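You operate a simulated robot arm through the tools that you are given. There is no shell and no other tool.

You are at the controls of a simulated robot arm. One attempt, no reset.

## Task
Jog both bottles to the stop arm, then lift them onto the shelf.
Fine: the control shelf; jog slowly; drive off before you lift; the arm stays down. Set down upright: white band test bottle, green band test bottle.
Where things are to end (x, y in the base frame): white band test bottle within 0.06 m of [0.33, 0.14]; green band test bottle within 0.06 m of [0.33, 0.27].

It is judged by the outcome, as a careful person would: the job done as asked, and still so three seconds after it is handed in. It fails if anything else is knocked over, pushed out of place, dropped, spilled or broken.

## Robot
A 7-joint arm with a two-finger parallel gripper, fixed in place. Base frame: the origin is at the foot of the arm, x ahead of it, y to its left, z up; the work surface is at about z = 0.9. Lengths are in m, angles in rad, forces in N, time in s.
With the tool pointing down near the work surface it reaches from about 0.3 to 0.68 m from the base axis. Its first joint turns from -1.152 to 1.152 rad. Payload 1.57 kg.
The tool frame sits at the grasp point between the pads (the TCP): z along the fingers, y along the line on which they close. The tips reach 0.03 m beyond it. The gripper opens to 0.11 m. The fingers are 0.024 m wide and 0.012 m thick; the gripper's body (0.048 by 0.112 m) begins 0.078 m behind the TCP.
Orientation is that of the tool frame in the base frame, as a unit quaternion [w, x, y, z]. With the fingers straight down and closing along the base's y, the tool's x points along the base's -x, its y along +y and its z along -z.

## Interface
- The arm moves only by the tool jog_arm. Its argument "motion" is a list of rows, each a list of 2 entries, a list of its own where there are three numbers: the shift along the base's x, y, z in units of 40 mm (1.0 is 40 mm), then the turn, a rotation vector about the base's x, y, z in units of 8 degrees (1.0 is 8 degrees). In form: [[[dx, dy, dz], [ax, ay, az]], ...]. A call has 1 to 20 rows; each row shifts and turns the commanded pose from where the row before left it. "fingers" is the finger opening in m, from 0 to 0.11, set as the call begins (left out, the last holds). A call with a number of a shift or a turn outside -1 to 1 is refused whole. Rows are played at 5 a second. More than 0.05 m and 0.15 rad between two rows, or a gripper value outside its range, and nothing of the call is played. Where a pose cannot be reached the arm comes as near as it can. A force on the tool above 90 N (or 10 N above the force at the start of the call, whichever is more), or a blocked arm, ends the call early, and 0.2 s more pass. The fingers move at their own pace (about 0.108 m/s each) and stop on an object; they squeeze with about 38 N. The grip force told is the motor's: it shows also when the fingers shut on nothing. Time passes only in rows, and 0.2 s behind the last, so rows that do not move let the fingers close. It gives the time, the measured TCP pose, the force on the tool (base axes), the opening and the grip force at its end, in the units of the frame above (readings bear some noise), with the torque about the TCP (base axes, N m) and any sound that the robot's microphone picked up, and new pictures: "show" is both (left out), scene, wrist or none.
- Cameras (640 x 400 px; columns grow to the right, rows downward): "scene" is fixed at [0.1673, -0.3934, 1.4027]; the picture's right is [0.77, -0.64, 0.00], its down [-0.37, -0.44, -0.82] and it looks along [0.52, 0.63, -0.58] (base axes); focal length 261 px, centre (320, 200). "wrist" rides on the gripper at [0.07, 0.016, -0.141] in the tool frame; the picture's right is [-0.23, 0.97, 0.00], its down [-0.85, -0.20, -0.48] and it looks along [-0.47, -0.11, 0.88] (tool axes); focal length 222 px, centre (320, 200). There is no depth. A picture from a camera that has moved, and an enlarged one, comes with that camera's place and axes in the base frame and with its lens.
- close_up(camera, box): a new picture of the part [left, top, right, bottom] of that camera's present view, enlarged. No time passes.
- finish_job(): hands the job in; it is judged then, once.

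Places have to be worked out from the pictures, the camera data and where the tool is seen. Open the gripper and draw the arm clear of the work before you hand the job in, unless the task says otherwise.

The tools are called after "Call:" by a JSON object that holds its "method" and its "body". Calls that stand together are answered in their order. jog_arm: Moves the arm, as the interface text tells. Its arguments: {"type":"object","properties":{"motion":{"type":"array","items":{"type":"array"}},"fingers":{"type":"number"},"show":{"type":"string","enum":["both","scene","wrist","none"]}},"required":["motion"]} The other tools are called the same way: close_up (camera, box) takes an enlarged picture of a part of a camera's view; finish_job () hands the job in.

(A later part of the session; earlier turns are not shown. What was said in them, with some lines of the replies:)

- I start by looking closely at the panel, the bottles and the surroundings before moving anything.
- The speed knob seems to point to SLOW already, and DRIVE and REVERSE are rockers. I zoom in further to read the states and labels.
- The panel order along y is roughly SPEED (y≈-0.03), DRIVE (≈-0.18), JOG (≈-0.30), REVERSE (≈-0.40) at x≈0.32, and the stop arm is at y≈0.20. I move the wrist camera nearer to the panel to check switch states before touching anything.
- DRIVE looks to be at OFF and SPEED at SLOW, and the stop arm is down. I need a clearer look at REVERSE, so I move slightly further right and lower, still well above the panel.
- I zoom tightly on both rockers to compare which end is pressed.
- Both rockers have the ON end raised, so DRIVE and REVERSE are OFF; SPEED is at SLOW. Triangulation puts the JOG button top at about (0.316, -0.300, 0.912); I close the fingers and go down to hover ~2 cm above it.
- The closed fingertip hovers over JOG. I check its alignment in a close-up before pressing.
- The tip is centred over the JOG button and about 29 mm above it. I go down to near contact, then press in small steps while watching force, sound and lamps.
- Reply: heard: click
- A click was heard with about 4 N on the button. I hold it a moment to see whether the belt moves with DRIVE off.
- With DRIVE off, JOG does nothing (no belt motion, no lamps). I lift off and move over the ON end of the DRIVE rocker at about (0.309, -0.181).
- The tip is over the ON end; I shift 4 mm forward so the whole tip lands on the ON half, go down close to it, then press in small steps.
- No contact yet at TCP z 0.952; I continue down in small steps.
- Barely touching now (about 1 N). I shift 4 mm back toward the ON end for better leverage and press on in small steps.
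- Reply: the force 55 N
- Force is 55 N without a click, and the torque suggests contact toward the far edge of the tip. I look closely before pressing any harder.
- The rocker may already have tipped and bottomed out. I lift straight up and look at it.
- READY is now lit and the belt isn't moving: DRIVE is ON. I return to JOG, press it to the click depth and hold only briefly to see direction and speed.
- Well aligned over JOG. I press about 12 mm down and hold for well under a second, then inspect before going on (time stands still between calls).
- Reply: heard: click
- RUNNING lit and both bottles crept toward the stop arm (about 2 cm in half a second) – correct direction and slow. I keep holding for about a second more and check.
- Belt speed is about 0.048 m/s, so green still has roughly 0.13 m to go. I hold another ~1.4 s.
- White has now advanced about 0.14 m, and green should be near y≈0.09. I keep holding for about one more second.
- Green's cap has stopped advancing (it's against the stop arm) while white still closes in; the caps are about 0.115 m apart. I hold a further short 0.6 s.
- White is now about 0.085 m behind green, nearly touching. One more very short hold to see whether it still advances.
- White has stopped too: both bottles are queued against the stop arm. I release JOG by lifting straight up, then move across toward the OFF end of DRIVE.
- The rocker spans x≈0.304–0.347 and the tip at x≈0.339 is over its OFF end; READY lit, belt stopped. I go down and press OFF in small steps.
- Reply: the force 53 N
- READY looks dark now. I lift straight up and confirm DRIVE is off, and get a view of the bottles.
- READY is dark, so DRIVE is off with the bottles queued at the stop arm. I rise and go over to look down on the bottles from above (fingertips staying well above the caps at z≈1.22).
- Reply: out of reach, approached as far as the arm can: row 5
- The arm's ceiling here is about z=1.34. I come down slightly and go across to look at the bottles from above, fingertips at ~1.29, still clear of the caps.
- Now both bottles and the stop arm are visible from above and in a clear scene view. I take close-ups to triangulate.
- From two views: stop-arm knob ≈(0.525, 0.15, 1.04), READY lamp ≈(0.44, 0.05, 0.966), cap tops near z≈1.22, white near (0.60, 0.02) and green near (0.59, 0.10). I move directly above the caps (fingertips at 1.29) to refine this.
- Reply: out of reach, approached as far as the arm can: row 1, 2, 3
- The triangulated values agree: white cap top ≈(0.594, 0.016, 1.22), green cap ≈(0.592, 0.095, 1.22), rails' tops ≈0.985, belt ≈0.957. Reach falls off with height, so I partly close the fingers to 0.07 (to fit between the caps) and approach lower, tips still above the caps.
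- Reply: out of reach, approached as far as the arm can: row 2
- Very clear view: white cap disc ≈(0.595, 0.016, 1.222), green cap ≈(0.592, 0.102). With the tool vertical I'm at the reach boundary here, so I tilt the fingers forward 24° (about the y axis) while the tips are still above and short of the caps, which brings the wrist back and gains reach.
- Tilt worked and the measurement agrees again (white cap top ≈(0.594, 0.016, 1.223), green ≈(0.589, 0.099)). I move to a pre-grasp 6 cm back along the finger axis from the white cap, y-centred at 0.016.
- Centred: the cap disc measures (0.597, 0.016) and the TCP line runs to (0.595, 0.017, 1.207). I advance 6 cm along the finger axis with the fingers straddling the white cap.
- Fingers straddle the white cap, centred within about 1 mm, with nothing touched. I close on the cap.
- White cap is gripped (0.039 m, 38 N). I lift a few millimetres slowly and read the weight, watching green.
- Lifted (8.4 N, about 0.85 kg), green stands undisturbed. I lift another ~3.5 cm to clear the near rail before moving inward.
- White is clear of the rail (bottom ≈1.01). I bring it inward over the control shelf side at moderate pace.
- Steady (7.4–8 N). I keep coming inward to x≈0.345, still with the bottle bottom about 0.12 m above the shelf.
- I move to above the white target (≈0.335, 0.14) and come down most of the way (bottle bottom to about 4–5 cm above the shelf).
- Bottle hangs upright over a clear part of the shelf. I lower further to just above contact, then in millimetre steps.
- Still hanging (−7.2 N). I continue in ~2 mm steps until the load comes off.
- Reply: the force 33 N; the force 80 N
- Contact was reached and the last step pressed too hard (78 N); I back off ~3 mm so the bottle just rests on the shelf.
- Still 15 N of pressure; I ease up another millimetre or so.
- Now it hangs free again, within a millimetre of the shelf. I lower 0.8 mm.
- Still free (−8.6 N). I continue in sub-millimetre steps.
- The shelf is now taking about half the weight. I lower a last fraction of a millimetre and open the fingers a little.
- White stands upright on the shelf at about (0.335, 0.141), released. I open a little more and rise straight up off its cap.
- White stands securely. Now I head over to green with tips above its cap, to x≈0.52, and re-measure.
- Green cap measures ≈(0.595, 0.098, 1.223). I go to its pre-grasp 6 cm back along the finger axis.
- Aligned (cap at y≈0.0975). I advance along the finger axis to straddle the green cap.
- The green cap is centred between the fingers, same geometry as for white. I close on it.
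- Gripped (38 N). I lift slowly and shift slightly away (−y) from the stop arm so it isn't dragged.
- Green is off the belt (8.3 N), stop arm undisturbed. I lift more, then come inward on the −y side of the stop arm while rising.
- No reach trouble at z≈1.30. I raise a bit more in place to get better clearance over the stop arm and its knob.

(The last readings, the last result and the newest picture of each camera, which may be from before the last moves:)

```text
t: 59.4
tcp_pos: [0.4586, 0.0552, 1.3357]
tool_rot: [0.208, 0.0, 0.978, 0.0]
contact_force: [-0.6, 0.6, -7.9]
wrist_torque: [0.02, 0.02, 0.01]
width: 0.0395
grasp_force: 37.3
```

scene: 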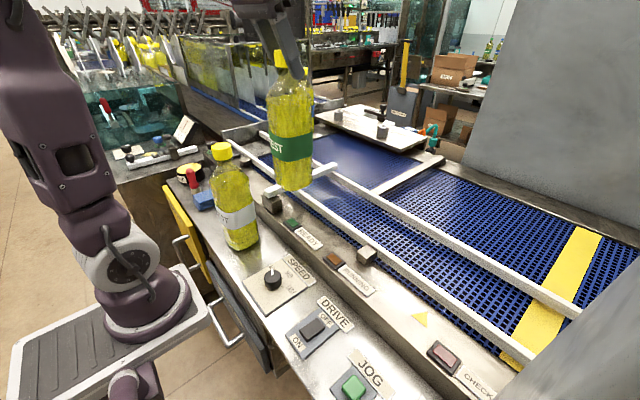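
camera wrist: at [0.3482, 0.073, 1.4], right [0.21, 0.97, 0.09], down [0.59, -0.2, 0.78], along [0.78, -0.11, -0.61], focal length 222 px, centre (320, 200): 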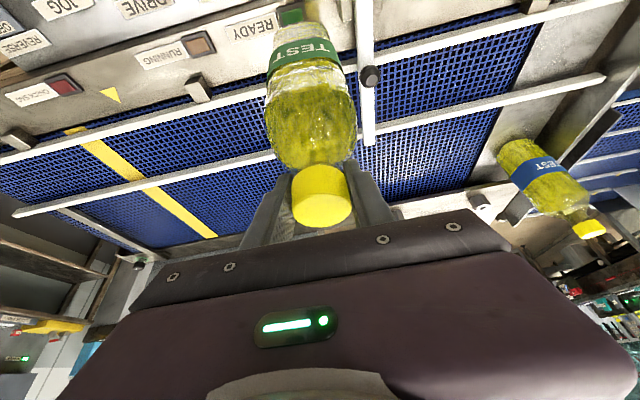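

Bottle bottom is now ≈1.08, well over the stop-arm knob (1.045). I swing it left (+y) on the outer side of white, checking midway.

Call:
{"method": "jog_arm", "body": {"motion": [[[0, 0.4, 0], [0, 0, 0]], [[0, 0.5, 0], [0, 0, 0]], [[0, 0.5, 0], [0, 0, 0]], [[0, 0.5, 0], [0, 0, 0]], [[0, 0.5, 0], [0, 0, 0]], [[0, 0.4, 0], [0, 0, 0]], [[0, 0, 0], [0, 0, 0]]], "show": "both"}}

Call:
{"method": "close_up", "body": {"camera": "scene", "box": [150, 60, 370, 250]}}

```text
t: 61.0
tcp_pos: [0.4589, 0.1679, 1.3332]
tool_rot: [0.208, 0.0, 0.978, 0.0]
contact_force: [0.1, -0.3, -7.8]
wrist_torque: [-0.01, 0.01, -0.04]
width: 0.0397
grasp_force: 37.9
camera wrist: at [0.3381, 0.1852, 1.4346], right [0.21, 0.97, 0.09], down [0.59, -0.2, 0.78], along [0.78, -0.11, -0.61], focal length 222 px, centre (320, 200)
```

scene: 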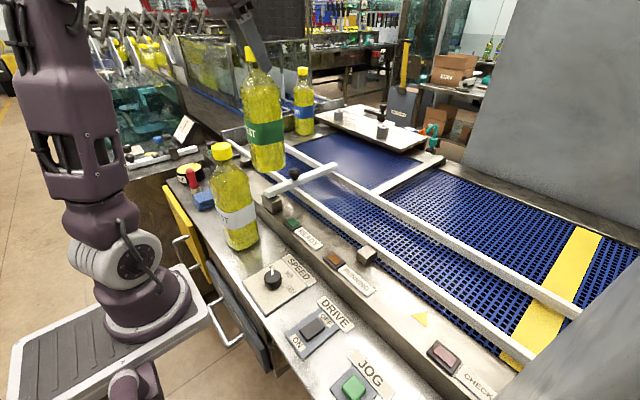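
wrist: 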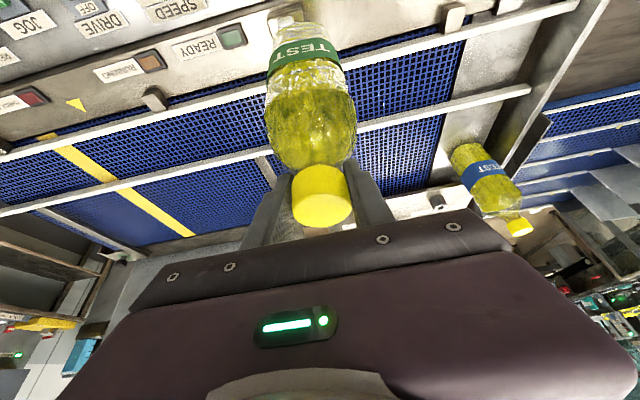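

```text
2.11 times, centred on (260, 155) of scene
camera zoom: at [0.1674, -0.3933, 1.4027], right [0.77, -0.64, 0.0], down [-0.37, -0.44, -0.82], along [0.52, 0.63, -0.58], focal length 550 px, centre (446, 295)
```

zoom: 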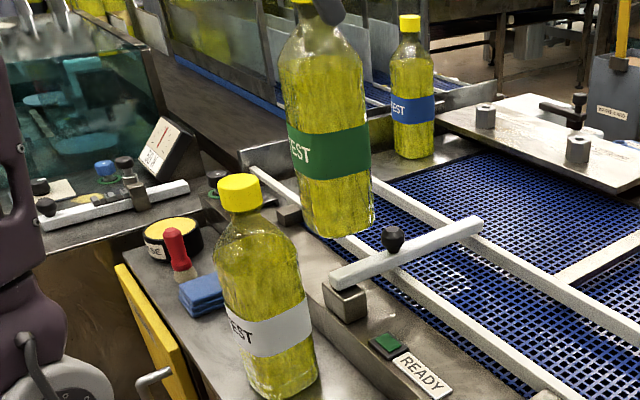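

Past the stop arm with clearance. I continue to y≈0.268 at the same height.

Call:
{"method": "jog_arm", "body": {"motion": [[[-0.05, 0.5, 0], [0, 0, 0]], [[-0.05, 0.5, 0], [0, 0, 0]], [[-0.05, 0.5, 0], [0, 0, 0]], [[-0.1, 0.5, 0], [0, 0, 0]], [[-0.3, 0.5, 0], [0, 0, 0]], [[0, 0, 0], [0, 0, 0]]], "show": "both"}}

Call:
{"method": "close_up", "body": {"camera": "scene", "box": [110, 60, 330, 250]}}

```text
t: 62.4
tcp_pos: [0.4351, 0.2669, 1.3319]
tool_rot: [0.208, -0.001, 0.978, 0.0]
contact_force: [0.2, -0.4, -7.7]
wrist_torque: [0.01, -0.01, 0.0]
width: 0.0396
grasp_force: 38.0
camera wrist: at [0.315, 0.2846, 1.4337], right [0.21, 0.97, 0.09], down [0.59, -0.2, 0.78], along [0.78, -0.11, -0.61], focal length 222 px, centre (320, 200)
```

scene: 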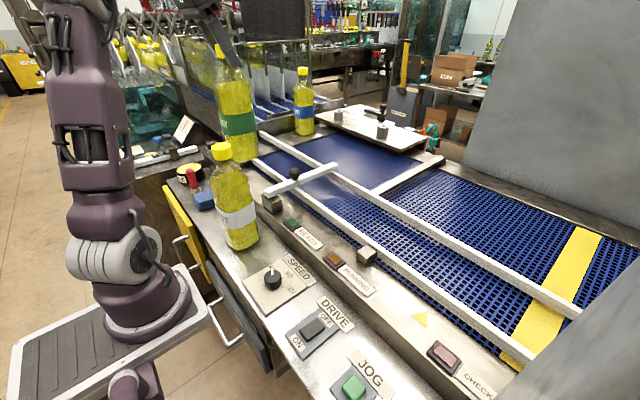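
wrist: 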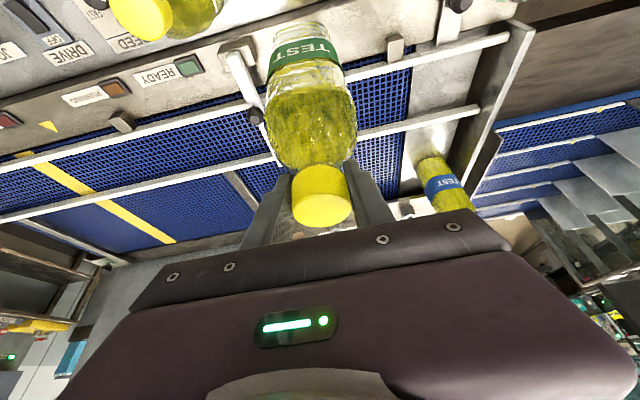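

```text
2.11 times, centred on (220, 155) of scene
camera zoom: at [0.1674, -0.3933, 1.4027], right [0.77, -0.64, 0.0], down [-0.37, -0.44, -0.81], along [0.52, 0.63, -0.58], focal length 550 px, centre (530, 295)
```

zoom: 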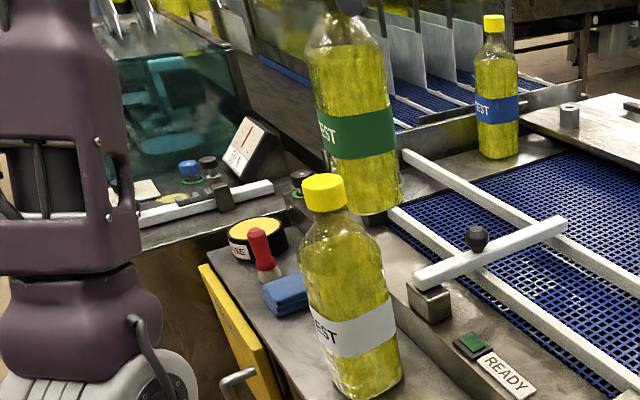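

Clear of everything. I bring green inward over the shelf to x≈0.336 while lowering some.

Call:
{"method": "jog_arm", "body": {"motion": [[[-0.4, 0, -0.2], [0, 0, 0]], [[-0.5, 0, -0.3], [0, 0, 0]], [[-0.5, 0, -0.3], [0, 0, 0]], [[-0.5, 0, -0.3], [0, 0, 0]], [[-0.4, 0, -0.3], [0, 0, 0]], [[-0.2, 0, -0.3], [0, 0, 0]], [[0, 0, 0], [0, 0, 0]]], "show": "both"}}

Call:
{"method": "close_up", "body": {"camera": "scene", "box": [110, 80, 330, 270]}}

```text
t: 64.0
tcp_pos: [0.3339, 0.2666, 1.2651]
tool_rot: [0.208, 0.0, 0.978, 0.0]
contact_force: [0.8, -1.2, -8.6]
wrist_torque: [0.03, 0.01, -0.01]
width: 0.0393
grasp_force: 38.0
camera wrist: at [0.2138, 0.2844, 1.3669], right [0.21, 0.97, 0.09], down [0.59, -0.2, 0.78], along [0.78, -0.11, -0.61], focal length 222 px, centre (320, 200)
```

scene: 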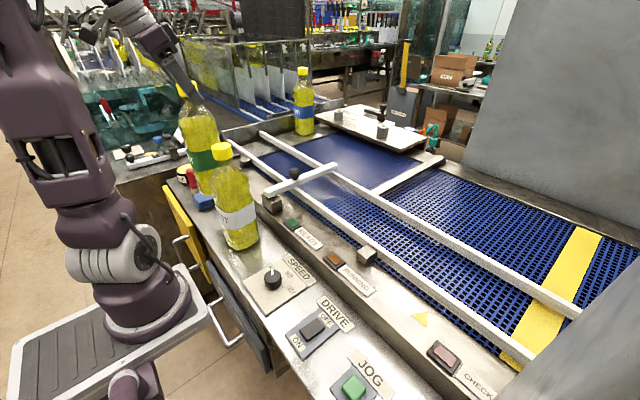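
wrist: 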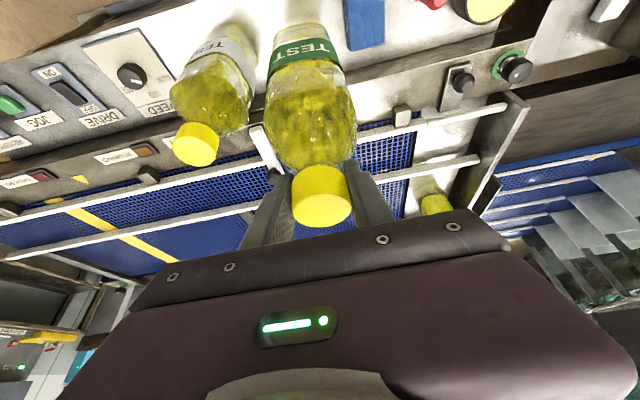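

```text
2.11 times, centred on (220, 175) of scene
camera zoom: at [0.1674, -0.3933, 1.4027], right [0.77, -0.64, 0.0], down [-0.37, -0.44, -0.82], along [0.52, 0.63, -0.58], focal length 550 px, centre (530, 253)
```

zoom: 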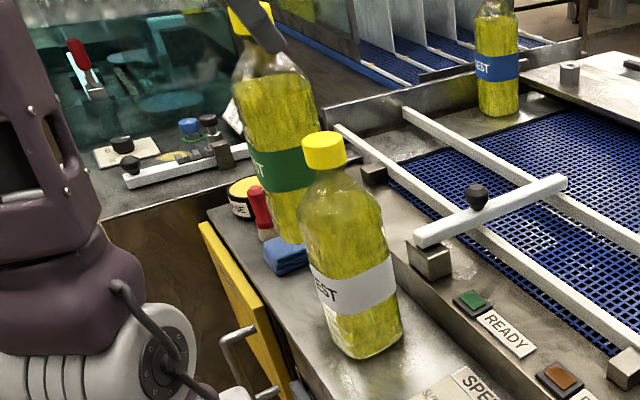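

The cloth's edge is at y≈0.344, leaving ~3.5 cm beside the bottle. I lower to just above the shelf.

Call:
{"method": "jog_arm", "body": {"motion": [[[0, 0, -0.4], [0, 0, 0]], [[0, 0, -0.45], [0, 0, 0]], [[0, 0, -0.45], [0, 0, 0]], [[0, 0, -0.45], [0, 0, 0]], [[0, 0, -0.35], [0, 0, 0]], [[0, 0, -0.3], [0, 0, 0]], [[0, 0, 0], [0, 0, 0]]], "show": "both"}}

Call:
{"method": "close_up", "body": {"camera": "wrist", "box": [150, 0, 450, 240]}}

Call:
{"method": "close_up", "body": {"camera": "scene", "box": [110, 100, 310, 270]}}

```text
t: 65.6
tcp_pos: [0.3335, 0.2676, 1.1711]
tool_rot: [0.208, 0.0, 0.978, 0.0]
contact_force: [0.0, -0.6, -7.5]
wrist_torque: [-0.02, 0.02, 0.04]
width: 0.04
grasp_force: 38.5
camera wrist: at [0.2144, 0.2838, 1.2728], right [0.21, 0.97, 0.09], down [0.59, -0.2, 0.78], along [0.78, -0.11, -0.61], focal length 222 px, centre (320, 200)
```

scene: 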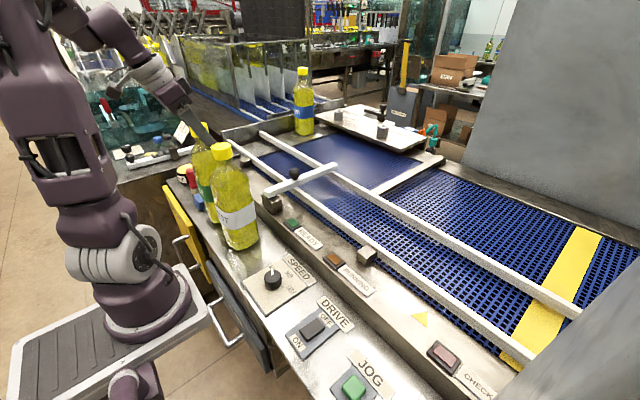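
wrist: 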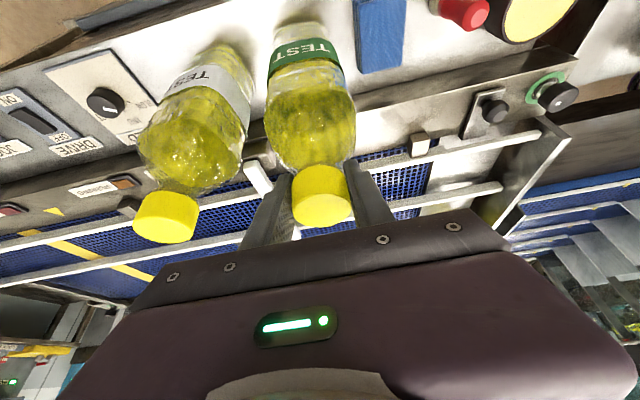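

```text
1.67 times, centred on (300, 120) of wrist
camera zoom: at [0.2144, 0.2838, 1.2728], right [0.21, 0.97, 0.09], down [0.59, -0.2, 0.78], along [0.78, -0.11, -0.61], focal length 370 px, centre (353, 333)
```

zoom: 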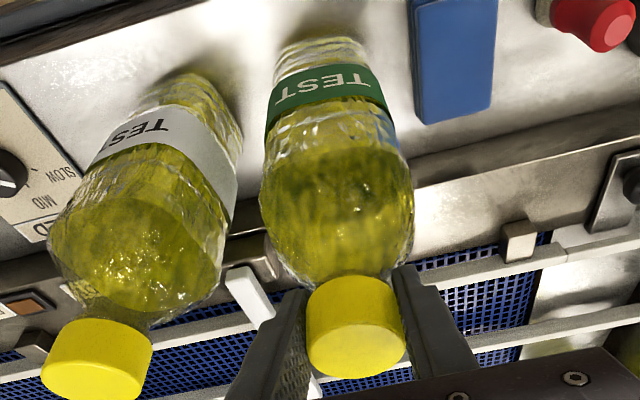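

```text
2.35 times, centred on (210, 185) of scene
camera zoom: at [0.1674, -0.3933, 1.4027], right [0.77, -0.64, 0.0], down [-0.37, -0.44, -0.82], along [0.52, 0.63, -0.58], focal length 614 px, centre (579, 235)
```

zoom: 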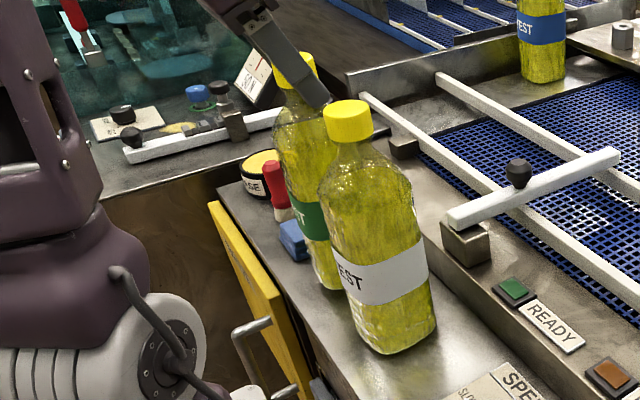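

Good gaps to white and to the cloth. I lower to about 1.160, then in ~1 mm steps watching the force.

Call:
{"method": "jog_arm", "body": {"motion": [[[0, 0, -0.12], [0, 0, 0]], [[0, 0, -0.1], [0, 0, 0]], [[0, 0, 0], [0, 0, 0]]], "show": "none"}}

```text
t: 66.4
tcp_pos: [0.3339, 0.2685, 1.1632]
tool_rot: [0.208, -0.001, 0.978, 0.0]
contact_force: [-0.4, -0.5, -8.2]
wrist_torque: [0.0, 0.02, -0.01]
width: 0.0395
grasp_force: 38.2
```

Call:
{"method": "jog_arm", "body": {"motion": [[[0, 0, -0.04], [0, 0, 0]], [[0, 0, -0.03], [0, 0, 0]], [[0, 0, 0], [0, 0, 0]]], "show": "none"}}

```text
t: 67.2
tcp_pos: [0.3349, 0.2671, 1.161]
tool_rot: [0.207, 0.0, 0.978, 0.0]
contact_force: [-0.4, -0.1, -8.2]
wrist_torque: [0.0, -0.02, 0.0]
width: 0.0393
grasp_force: 37.6
```

Still hanging freely; another millimetre at a time.

Call:
{"method": "jog_arm", "body": {"motion": [[[0, 0, -0.03], [0, 0, 0]], [[0, 0, 0], [0, 0, 0]]], "show": "none"}}

```text
t: 67.8
tcp_pos: [0.3346, 0.2677, 1.1597]
tool_rot: [0.207, 0.0, 0.978, 0.0]
contact_force: [-1.2, -0.6, -4.3]
wrist_torque: [-0.24, 0.38, -0.03]
width: 0.0396
grasp_force: 37.7
```

Contact is starting (load down to 4 N). I lower about half a millimetre more and then release gently.

Call:
{"method": "jog_arm", "body": {"motion": [[[0, 0, -0.012], [0, 0, 0]], [[0, 0, 0], [0, 0, 0]]], "show": "none"}}

```text
t: 68.4
tcp_pos: [0.3353, 0.2679, 1.1587]
tool_rot: [0.209, 0.0, 0.978, 0.0]
contact_force: [-6.0, -0.9, 19.2]
wrist_torque: [-0.56, 0.7, 0.0]
width: 0.0397
grasp_force: 37.7
```

Fully seated (slightly pressed). I ease up 0.3 mm and open the fingers slightly.

Call:
{"method": "jog_arm", "body": {"motion": [[[0, 0, 0.008], [0, 0, 0]], [[0, 0, 0], [0, 0, 0]]], "show": "none"}}

Call:
{"method": "jog_arm", "body": {"motion": [[[0, 0, 0], [0, 0, 0]], [[0, 0, 0], [0, 0, 0]]], "fingers": 0.05, "show": "both"}}

Call:
{"method": "close_up", "body": {"camera": "wrist", "box": [150, 0, 450, 240]}}

Call:
{"method": "close_up", "body": {"camera": "scene", "box": [110, 100, 310, 270]}}

```text
t: 69.0
tcp_pos: [0.3356, 0.2671, 1.1594]
tool_rot: [0.209, -0.001, 0.978, 0.0]
contact_force: [1.1, 2.8, 22.2]
wrist_torque: [-0.15, -0.6, 0.14]
width: 0.0396
grasp_force: 38.0
```

```text
t: 69.6
tcp_pos: [0.3342, 0.2674, 1.1586]
tool_rot: [0.208, 0.0, 0.978, 0.0]
contact_force: [-0.8, 0.5, 1.2]
wrist_torque: [0.0, -0.06, 0.03]
width: 0.05
grasp_force: 0.1
camera wrist: at [0.2149, 0.2838, 1.2591], right [0.21, 0.97, 0.09], down [0.59, -0.2, 0.78], along [0.78, -0.11, -0.61], focal length 222 px, centre (320, 200)
```

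scene: 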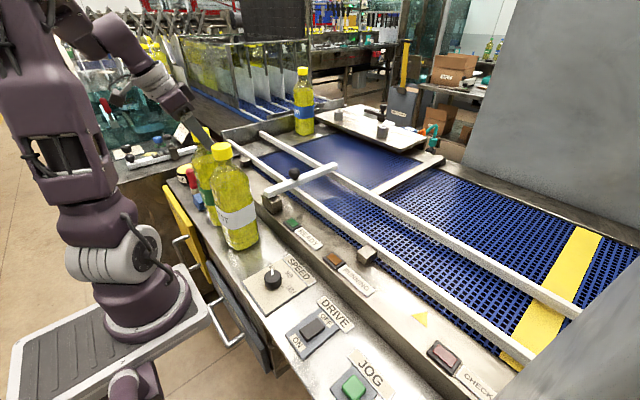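
wrist: 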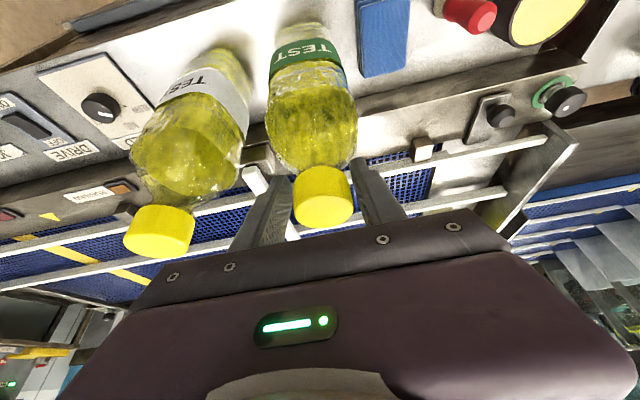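

```text
1.67 times, centred on (300, 120) of wrist
camera zoom: at [0.2149, 0.2838, 1.2591], right [0.21, 0.97, 0.09], down [0.59, -0.2, 0.78], along [0.78, -0.11, -0.61], focal length 370 px, centre (353, 333)
```

zoom: 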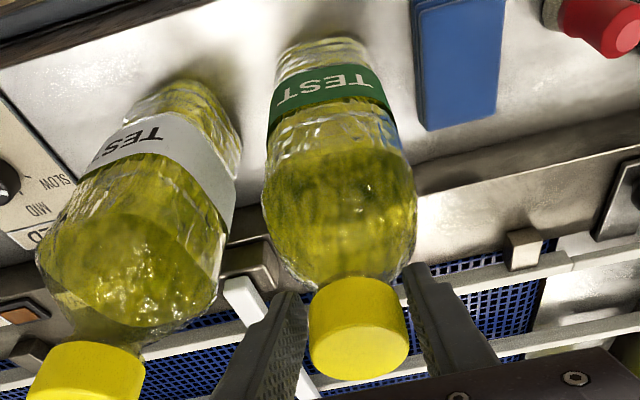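

```text
2.35 times, centred on (210, 185) of scene
camera zoom: at [0.1673, -0.3934, 1.4027], right [0.77, -0.64, 0.0], down [-0.37, -0.44, -0.82], along [0.52, 0.63, -0.58], focal length 614 px, centre (579, 235)
```

zoom: 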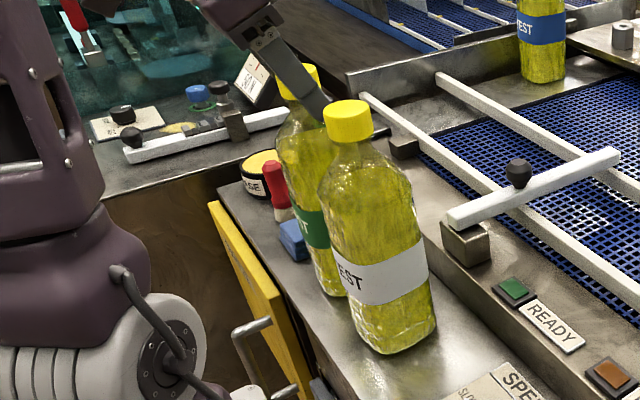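

Green stands on the shelf, released. I open wider and rise straight up off its cap.

Call:
{"method": "jog_arm", "body": {"motion": [[[0, 0, 0], [0, 0, 0]], [[0, 0, 0.3], [0, 0, 0]], [[0, 0, 0.5], [0, 0, 0]], [[0, 0, 0.8], [0, 0, 0]], [[0, 0, 0.9], [0, 0, 0]], [[0, 0, 0.5], [0, 0, 0]], [[0, 0, 0], [0, 0, 0]]], "fingers": 0.075, "show": "both"}}

Call:
{"method": "close_up", "body": {"camera": "scene", "box": [110, 100, 310, 270]}}

```text
t: 71.2
tcp_pos: [0.3359, 0.2681, 1.2782]
tool_rot: [0.208, -0.001, 0.978, 0.0]
contact_force: [0.8, -1.0, -0.8]
wrist_torque: [-0.01, -0.01, -0.01]
width: 0.0748
grasp_force: 0.0
camera wrist: at [0.2157, 0.2847, 1.3794], right [0.21, 0.97, 0.09], down [0.59, -0.2, 0.79], along [0.78, -0.11, -0.61], focal length 222 px, centre (320, 200)
```

scene: 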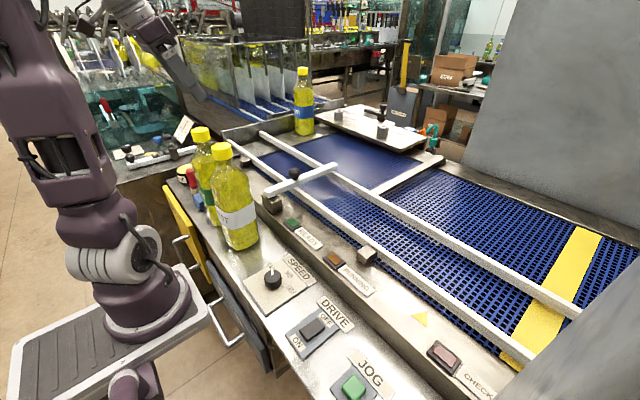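
wrist: 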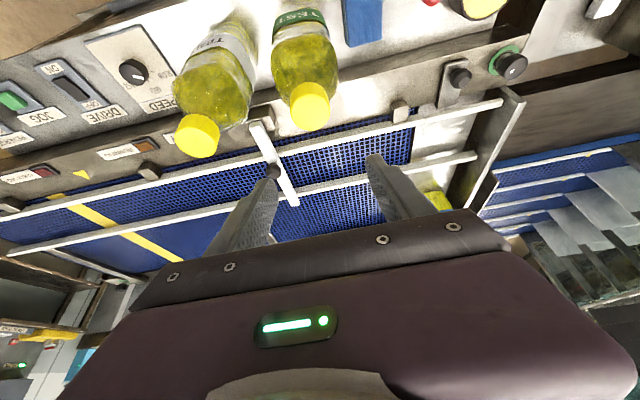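

```text
2.35 times, centred on (210, 185) of scene
camera zoom: at [0.1673, -0.3934, 1.4027], right [0.77, -0.64, 0.0], down [-0.37, -0.44, -0.82], along [0.52, 0.63, -0.58], focal length 614 px, centre (579, 235)
```

zoom: 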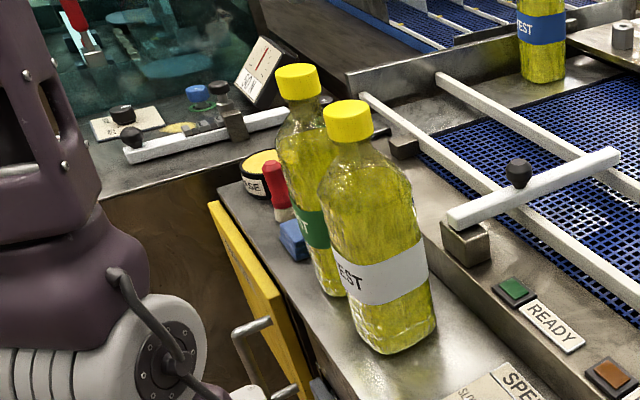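

Both bottles stand upright on the shelf. I withdraw the open gripper over and away from them (tips ≈8 cm above the caps) back toward the start position, then straighten the tool.

Call:
{"method": "jog_arm", "body": {"motion": [[[0, -0.5, 0.2], [0, 0, 0]], [[0, -0.8, 0], [0, 0, 0]], [[0, -0.9, 0], [0, 0, 0]], [[0, -0.9, 0], [0, 0, 0]], [[0, -0.9, 0], [0, 0, 0]], [[0, -0.9, 0], [0, 0, 0]], [[0, -0.9, 0], [0, 0, 0]], [[0, -0.9, 0], [0, 0, 0]], [[0, -0.9, 0], [0, 1, 0]], [[0, -0.9, 0], [0, 1, 0]], [[0, -0.9, -0.3], [0, 1, 0]], [[-0.3, -0.5, -0.3], [0, 0, 0]], [[0, 0, 0], [0, 0, 0]]], "fingers": 0.1, "show": "both"}}

Call:
{"method": "close_up", "body": {"camera": "scene", "box": [130, 100, 350, 270]}}

Call:
{"method": "close_up", "body": {"camera": "wrist", "box": [150, 40, 640, 260]}}

```text
t: 74.0
tcp_pos: [0.3224, -0.1282, 1.2604]
tool_rot: [0.001, 0.0, 1.0, 0.0]
contact_force: [0.2, 0.1, -0.6]
wrist_torque: [0.02, -0.01, -0.01]
width: 0.1001
grasp_force: 0.1
camera wrist: at [0.2535, -0.1112, 1.4023], right [0.23, 0.97, 0.0], down [0.86, -0.2, 0.48], along [0.47, -0.11, -0.88], focal length 222 px, centre (320, 200)
```

scene: 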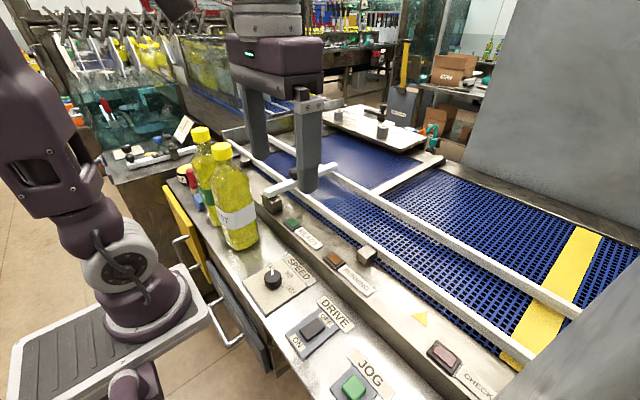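
wrist: 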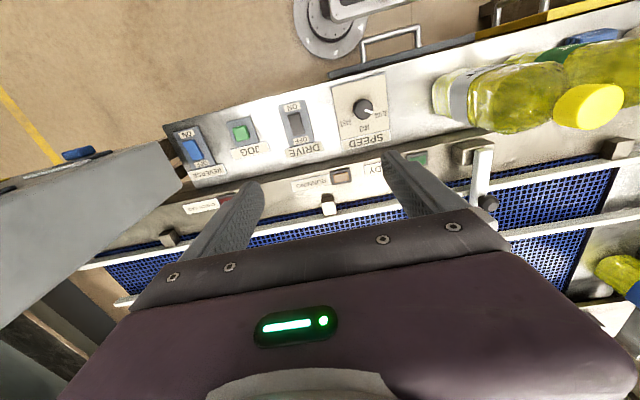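

```text
2.35 times, centred on (240, 185) of scene
camera zoom: at [0.1673, -0.3934, 1.4027], right [0.77, -0.64, 0.0], down [-0.37, -0.44, -0.82], along [0.52, 0.63, -0.58], focal length 614 px, centre (508, 235)
```

zoom: 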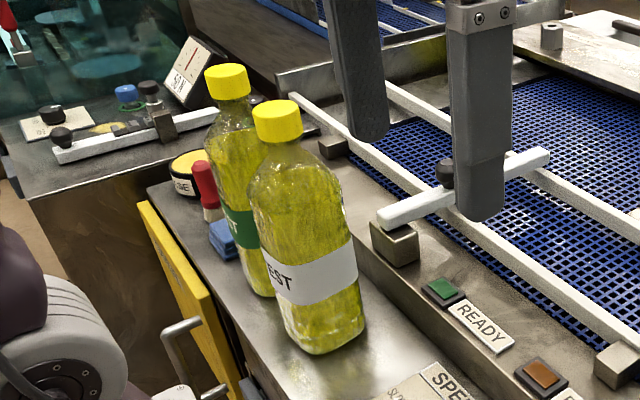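

```text
1.31 times, centred on (395, 150) of wrist
camera zoom: at [0.2535, -0.1112, 1.4023], right [0.23, 0.97, 0.0], down [0.86, -0.2, 0.48], along [0.47, -0.11, -0.88], focal length 290 px, centre (222, 265)
```

zoom: 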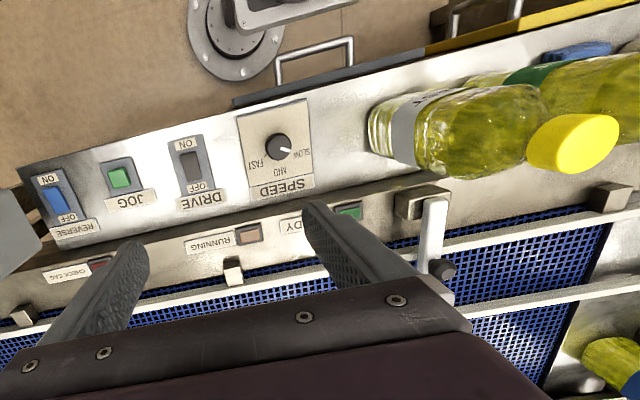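

Final check: the READY and RUNNING lamps are dark, DRIVE is off and REVERSE untouched. SPEED is still at SLOW and the stop arm is down. Both bottles stand upright on the control shelf, white at ≈(0.335, 0.14) and green at ≈(0.335, 0.268), with the open gripper well clear of them, so I hand the job in.

Call:
{"method": "finish_job", "body": {}}

```text
The job is handed in.
```

Both bottles went to the stop arm on slow jog and now stand upright on the control shelf. The job has been handed in, but no verdict has come back.

| Bottle | Where it stands (x, y) | Target | Distance off target |
|---|---|---|---|
| White band | about (0.335, 0.141) | (0.33, 0.14) | about 5 mm |
| Green band | about (0.335, 0.268) | (0.33, 0.27) | about 5 mm |

- **Drive:** I switched DRIVE on only for jogging and turned it off before lifting. The READY and RUNNING lamps are dark.
- **Controls left alone:** the speed knob was already at SLOW, and I did not touch REVERSE. The stop arm stayed down the whole time.
- **Pressing too hard:** while setting the white bottle down I pressed it onto the shelf with about 78 N. I backed off at once and set it down again gently; it shows no damage in the pictures.
- **Surroundings:** nothing else was knocked over or moved that I could see. The cloth beside the green bottle is about 3.5 cm away.

The gripper is open, and the arm is back near where it started.
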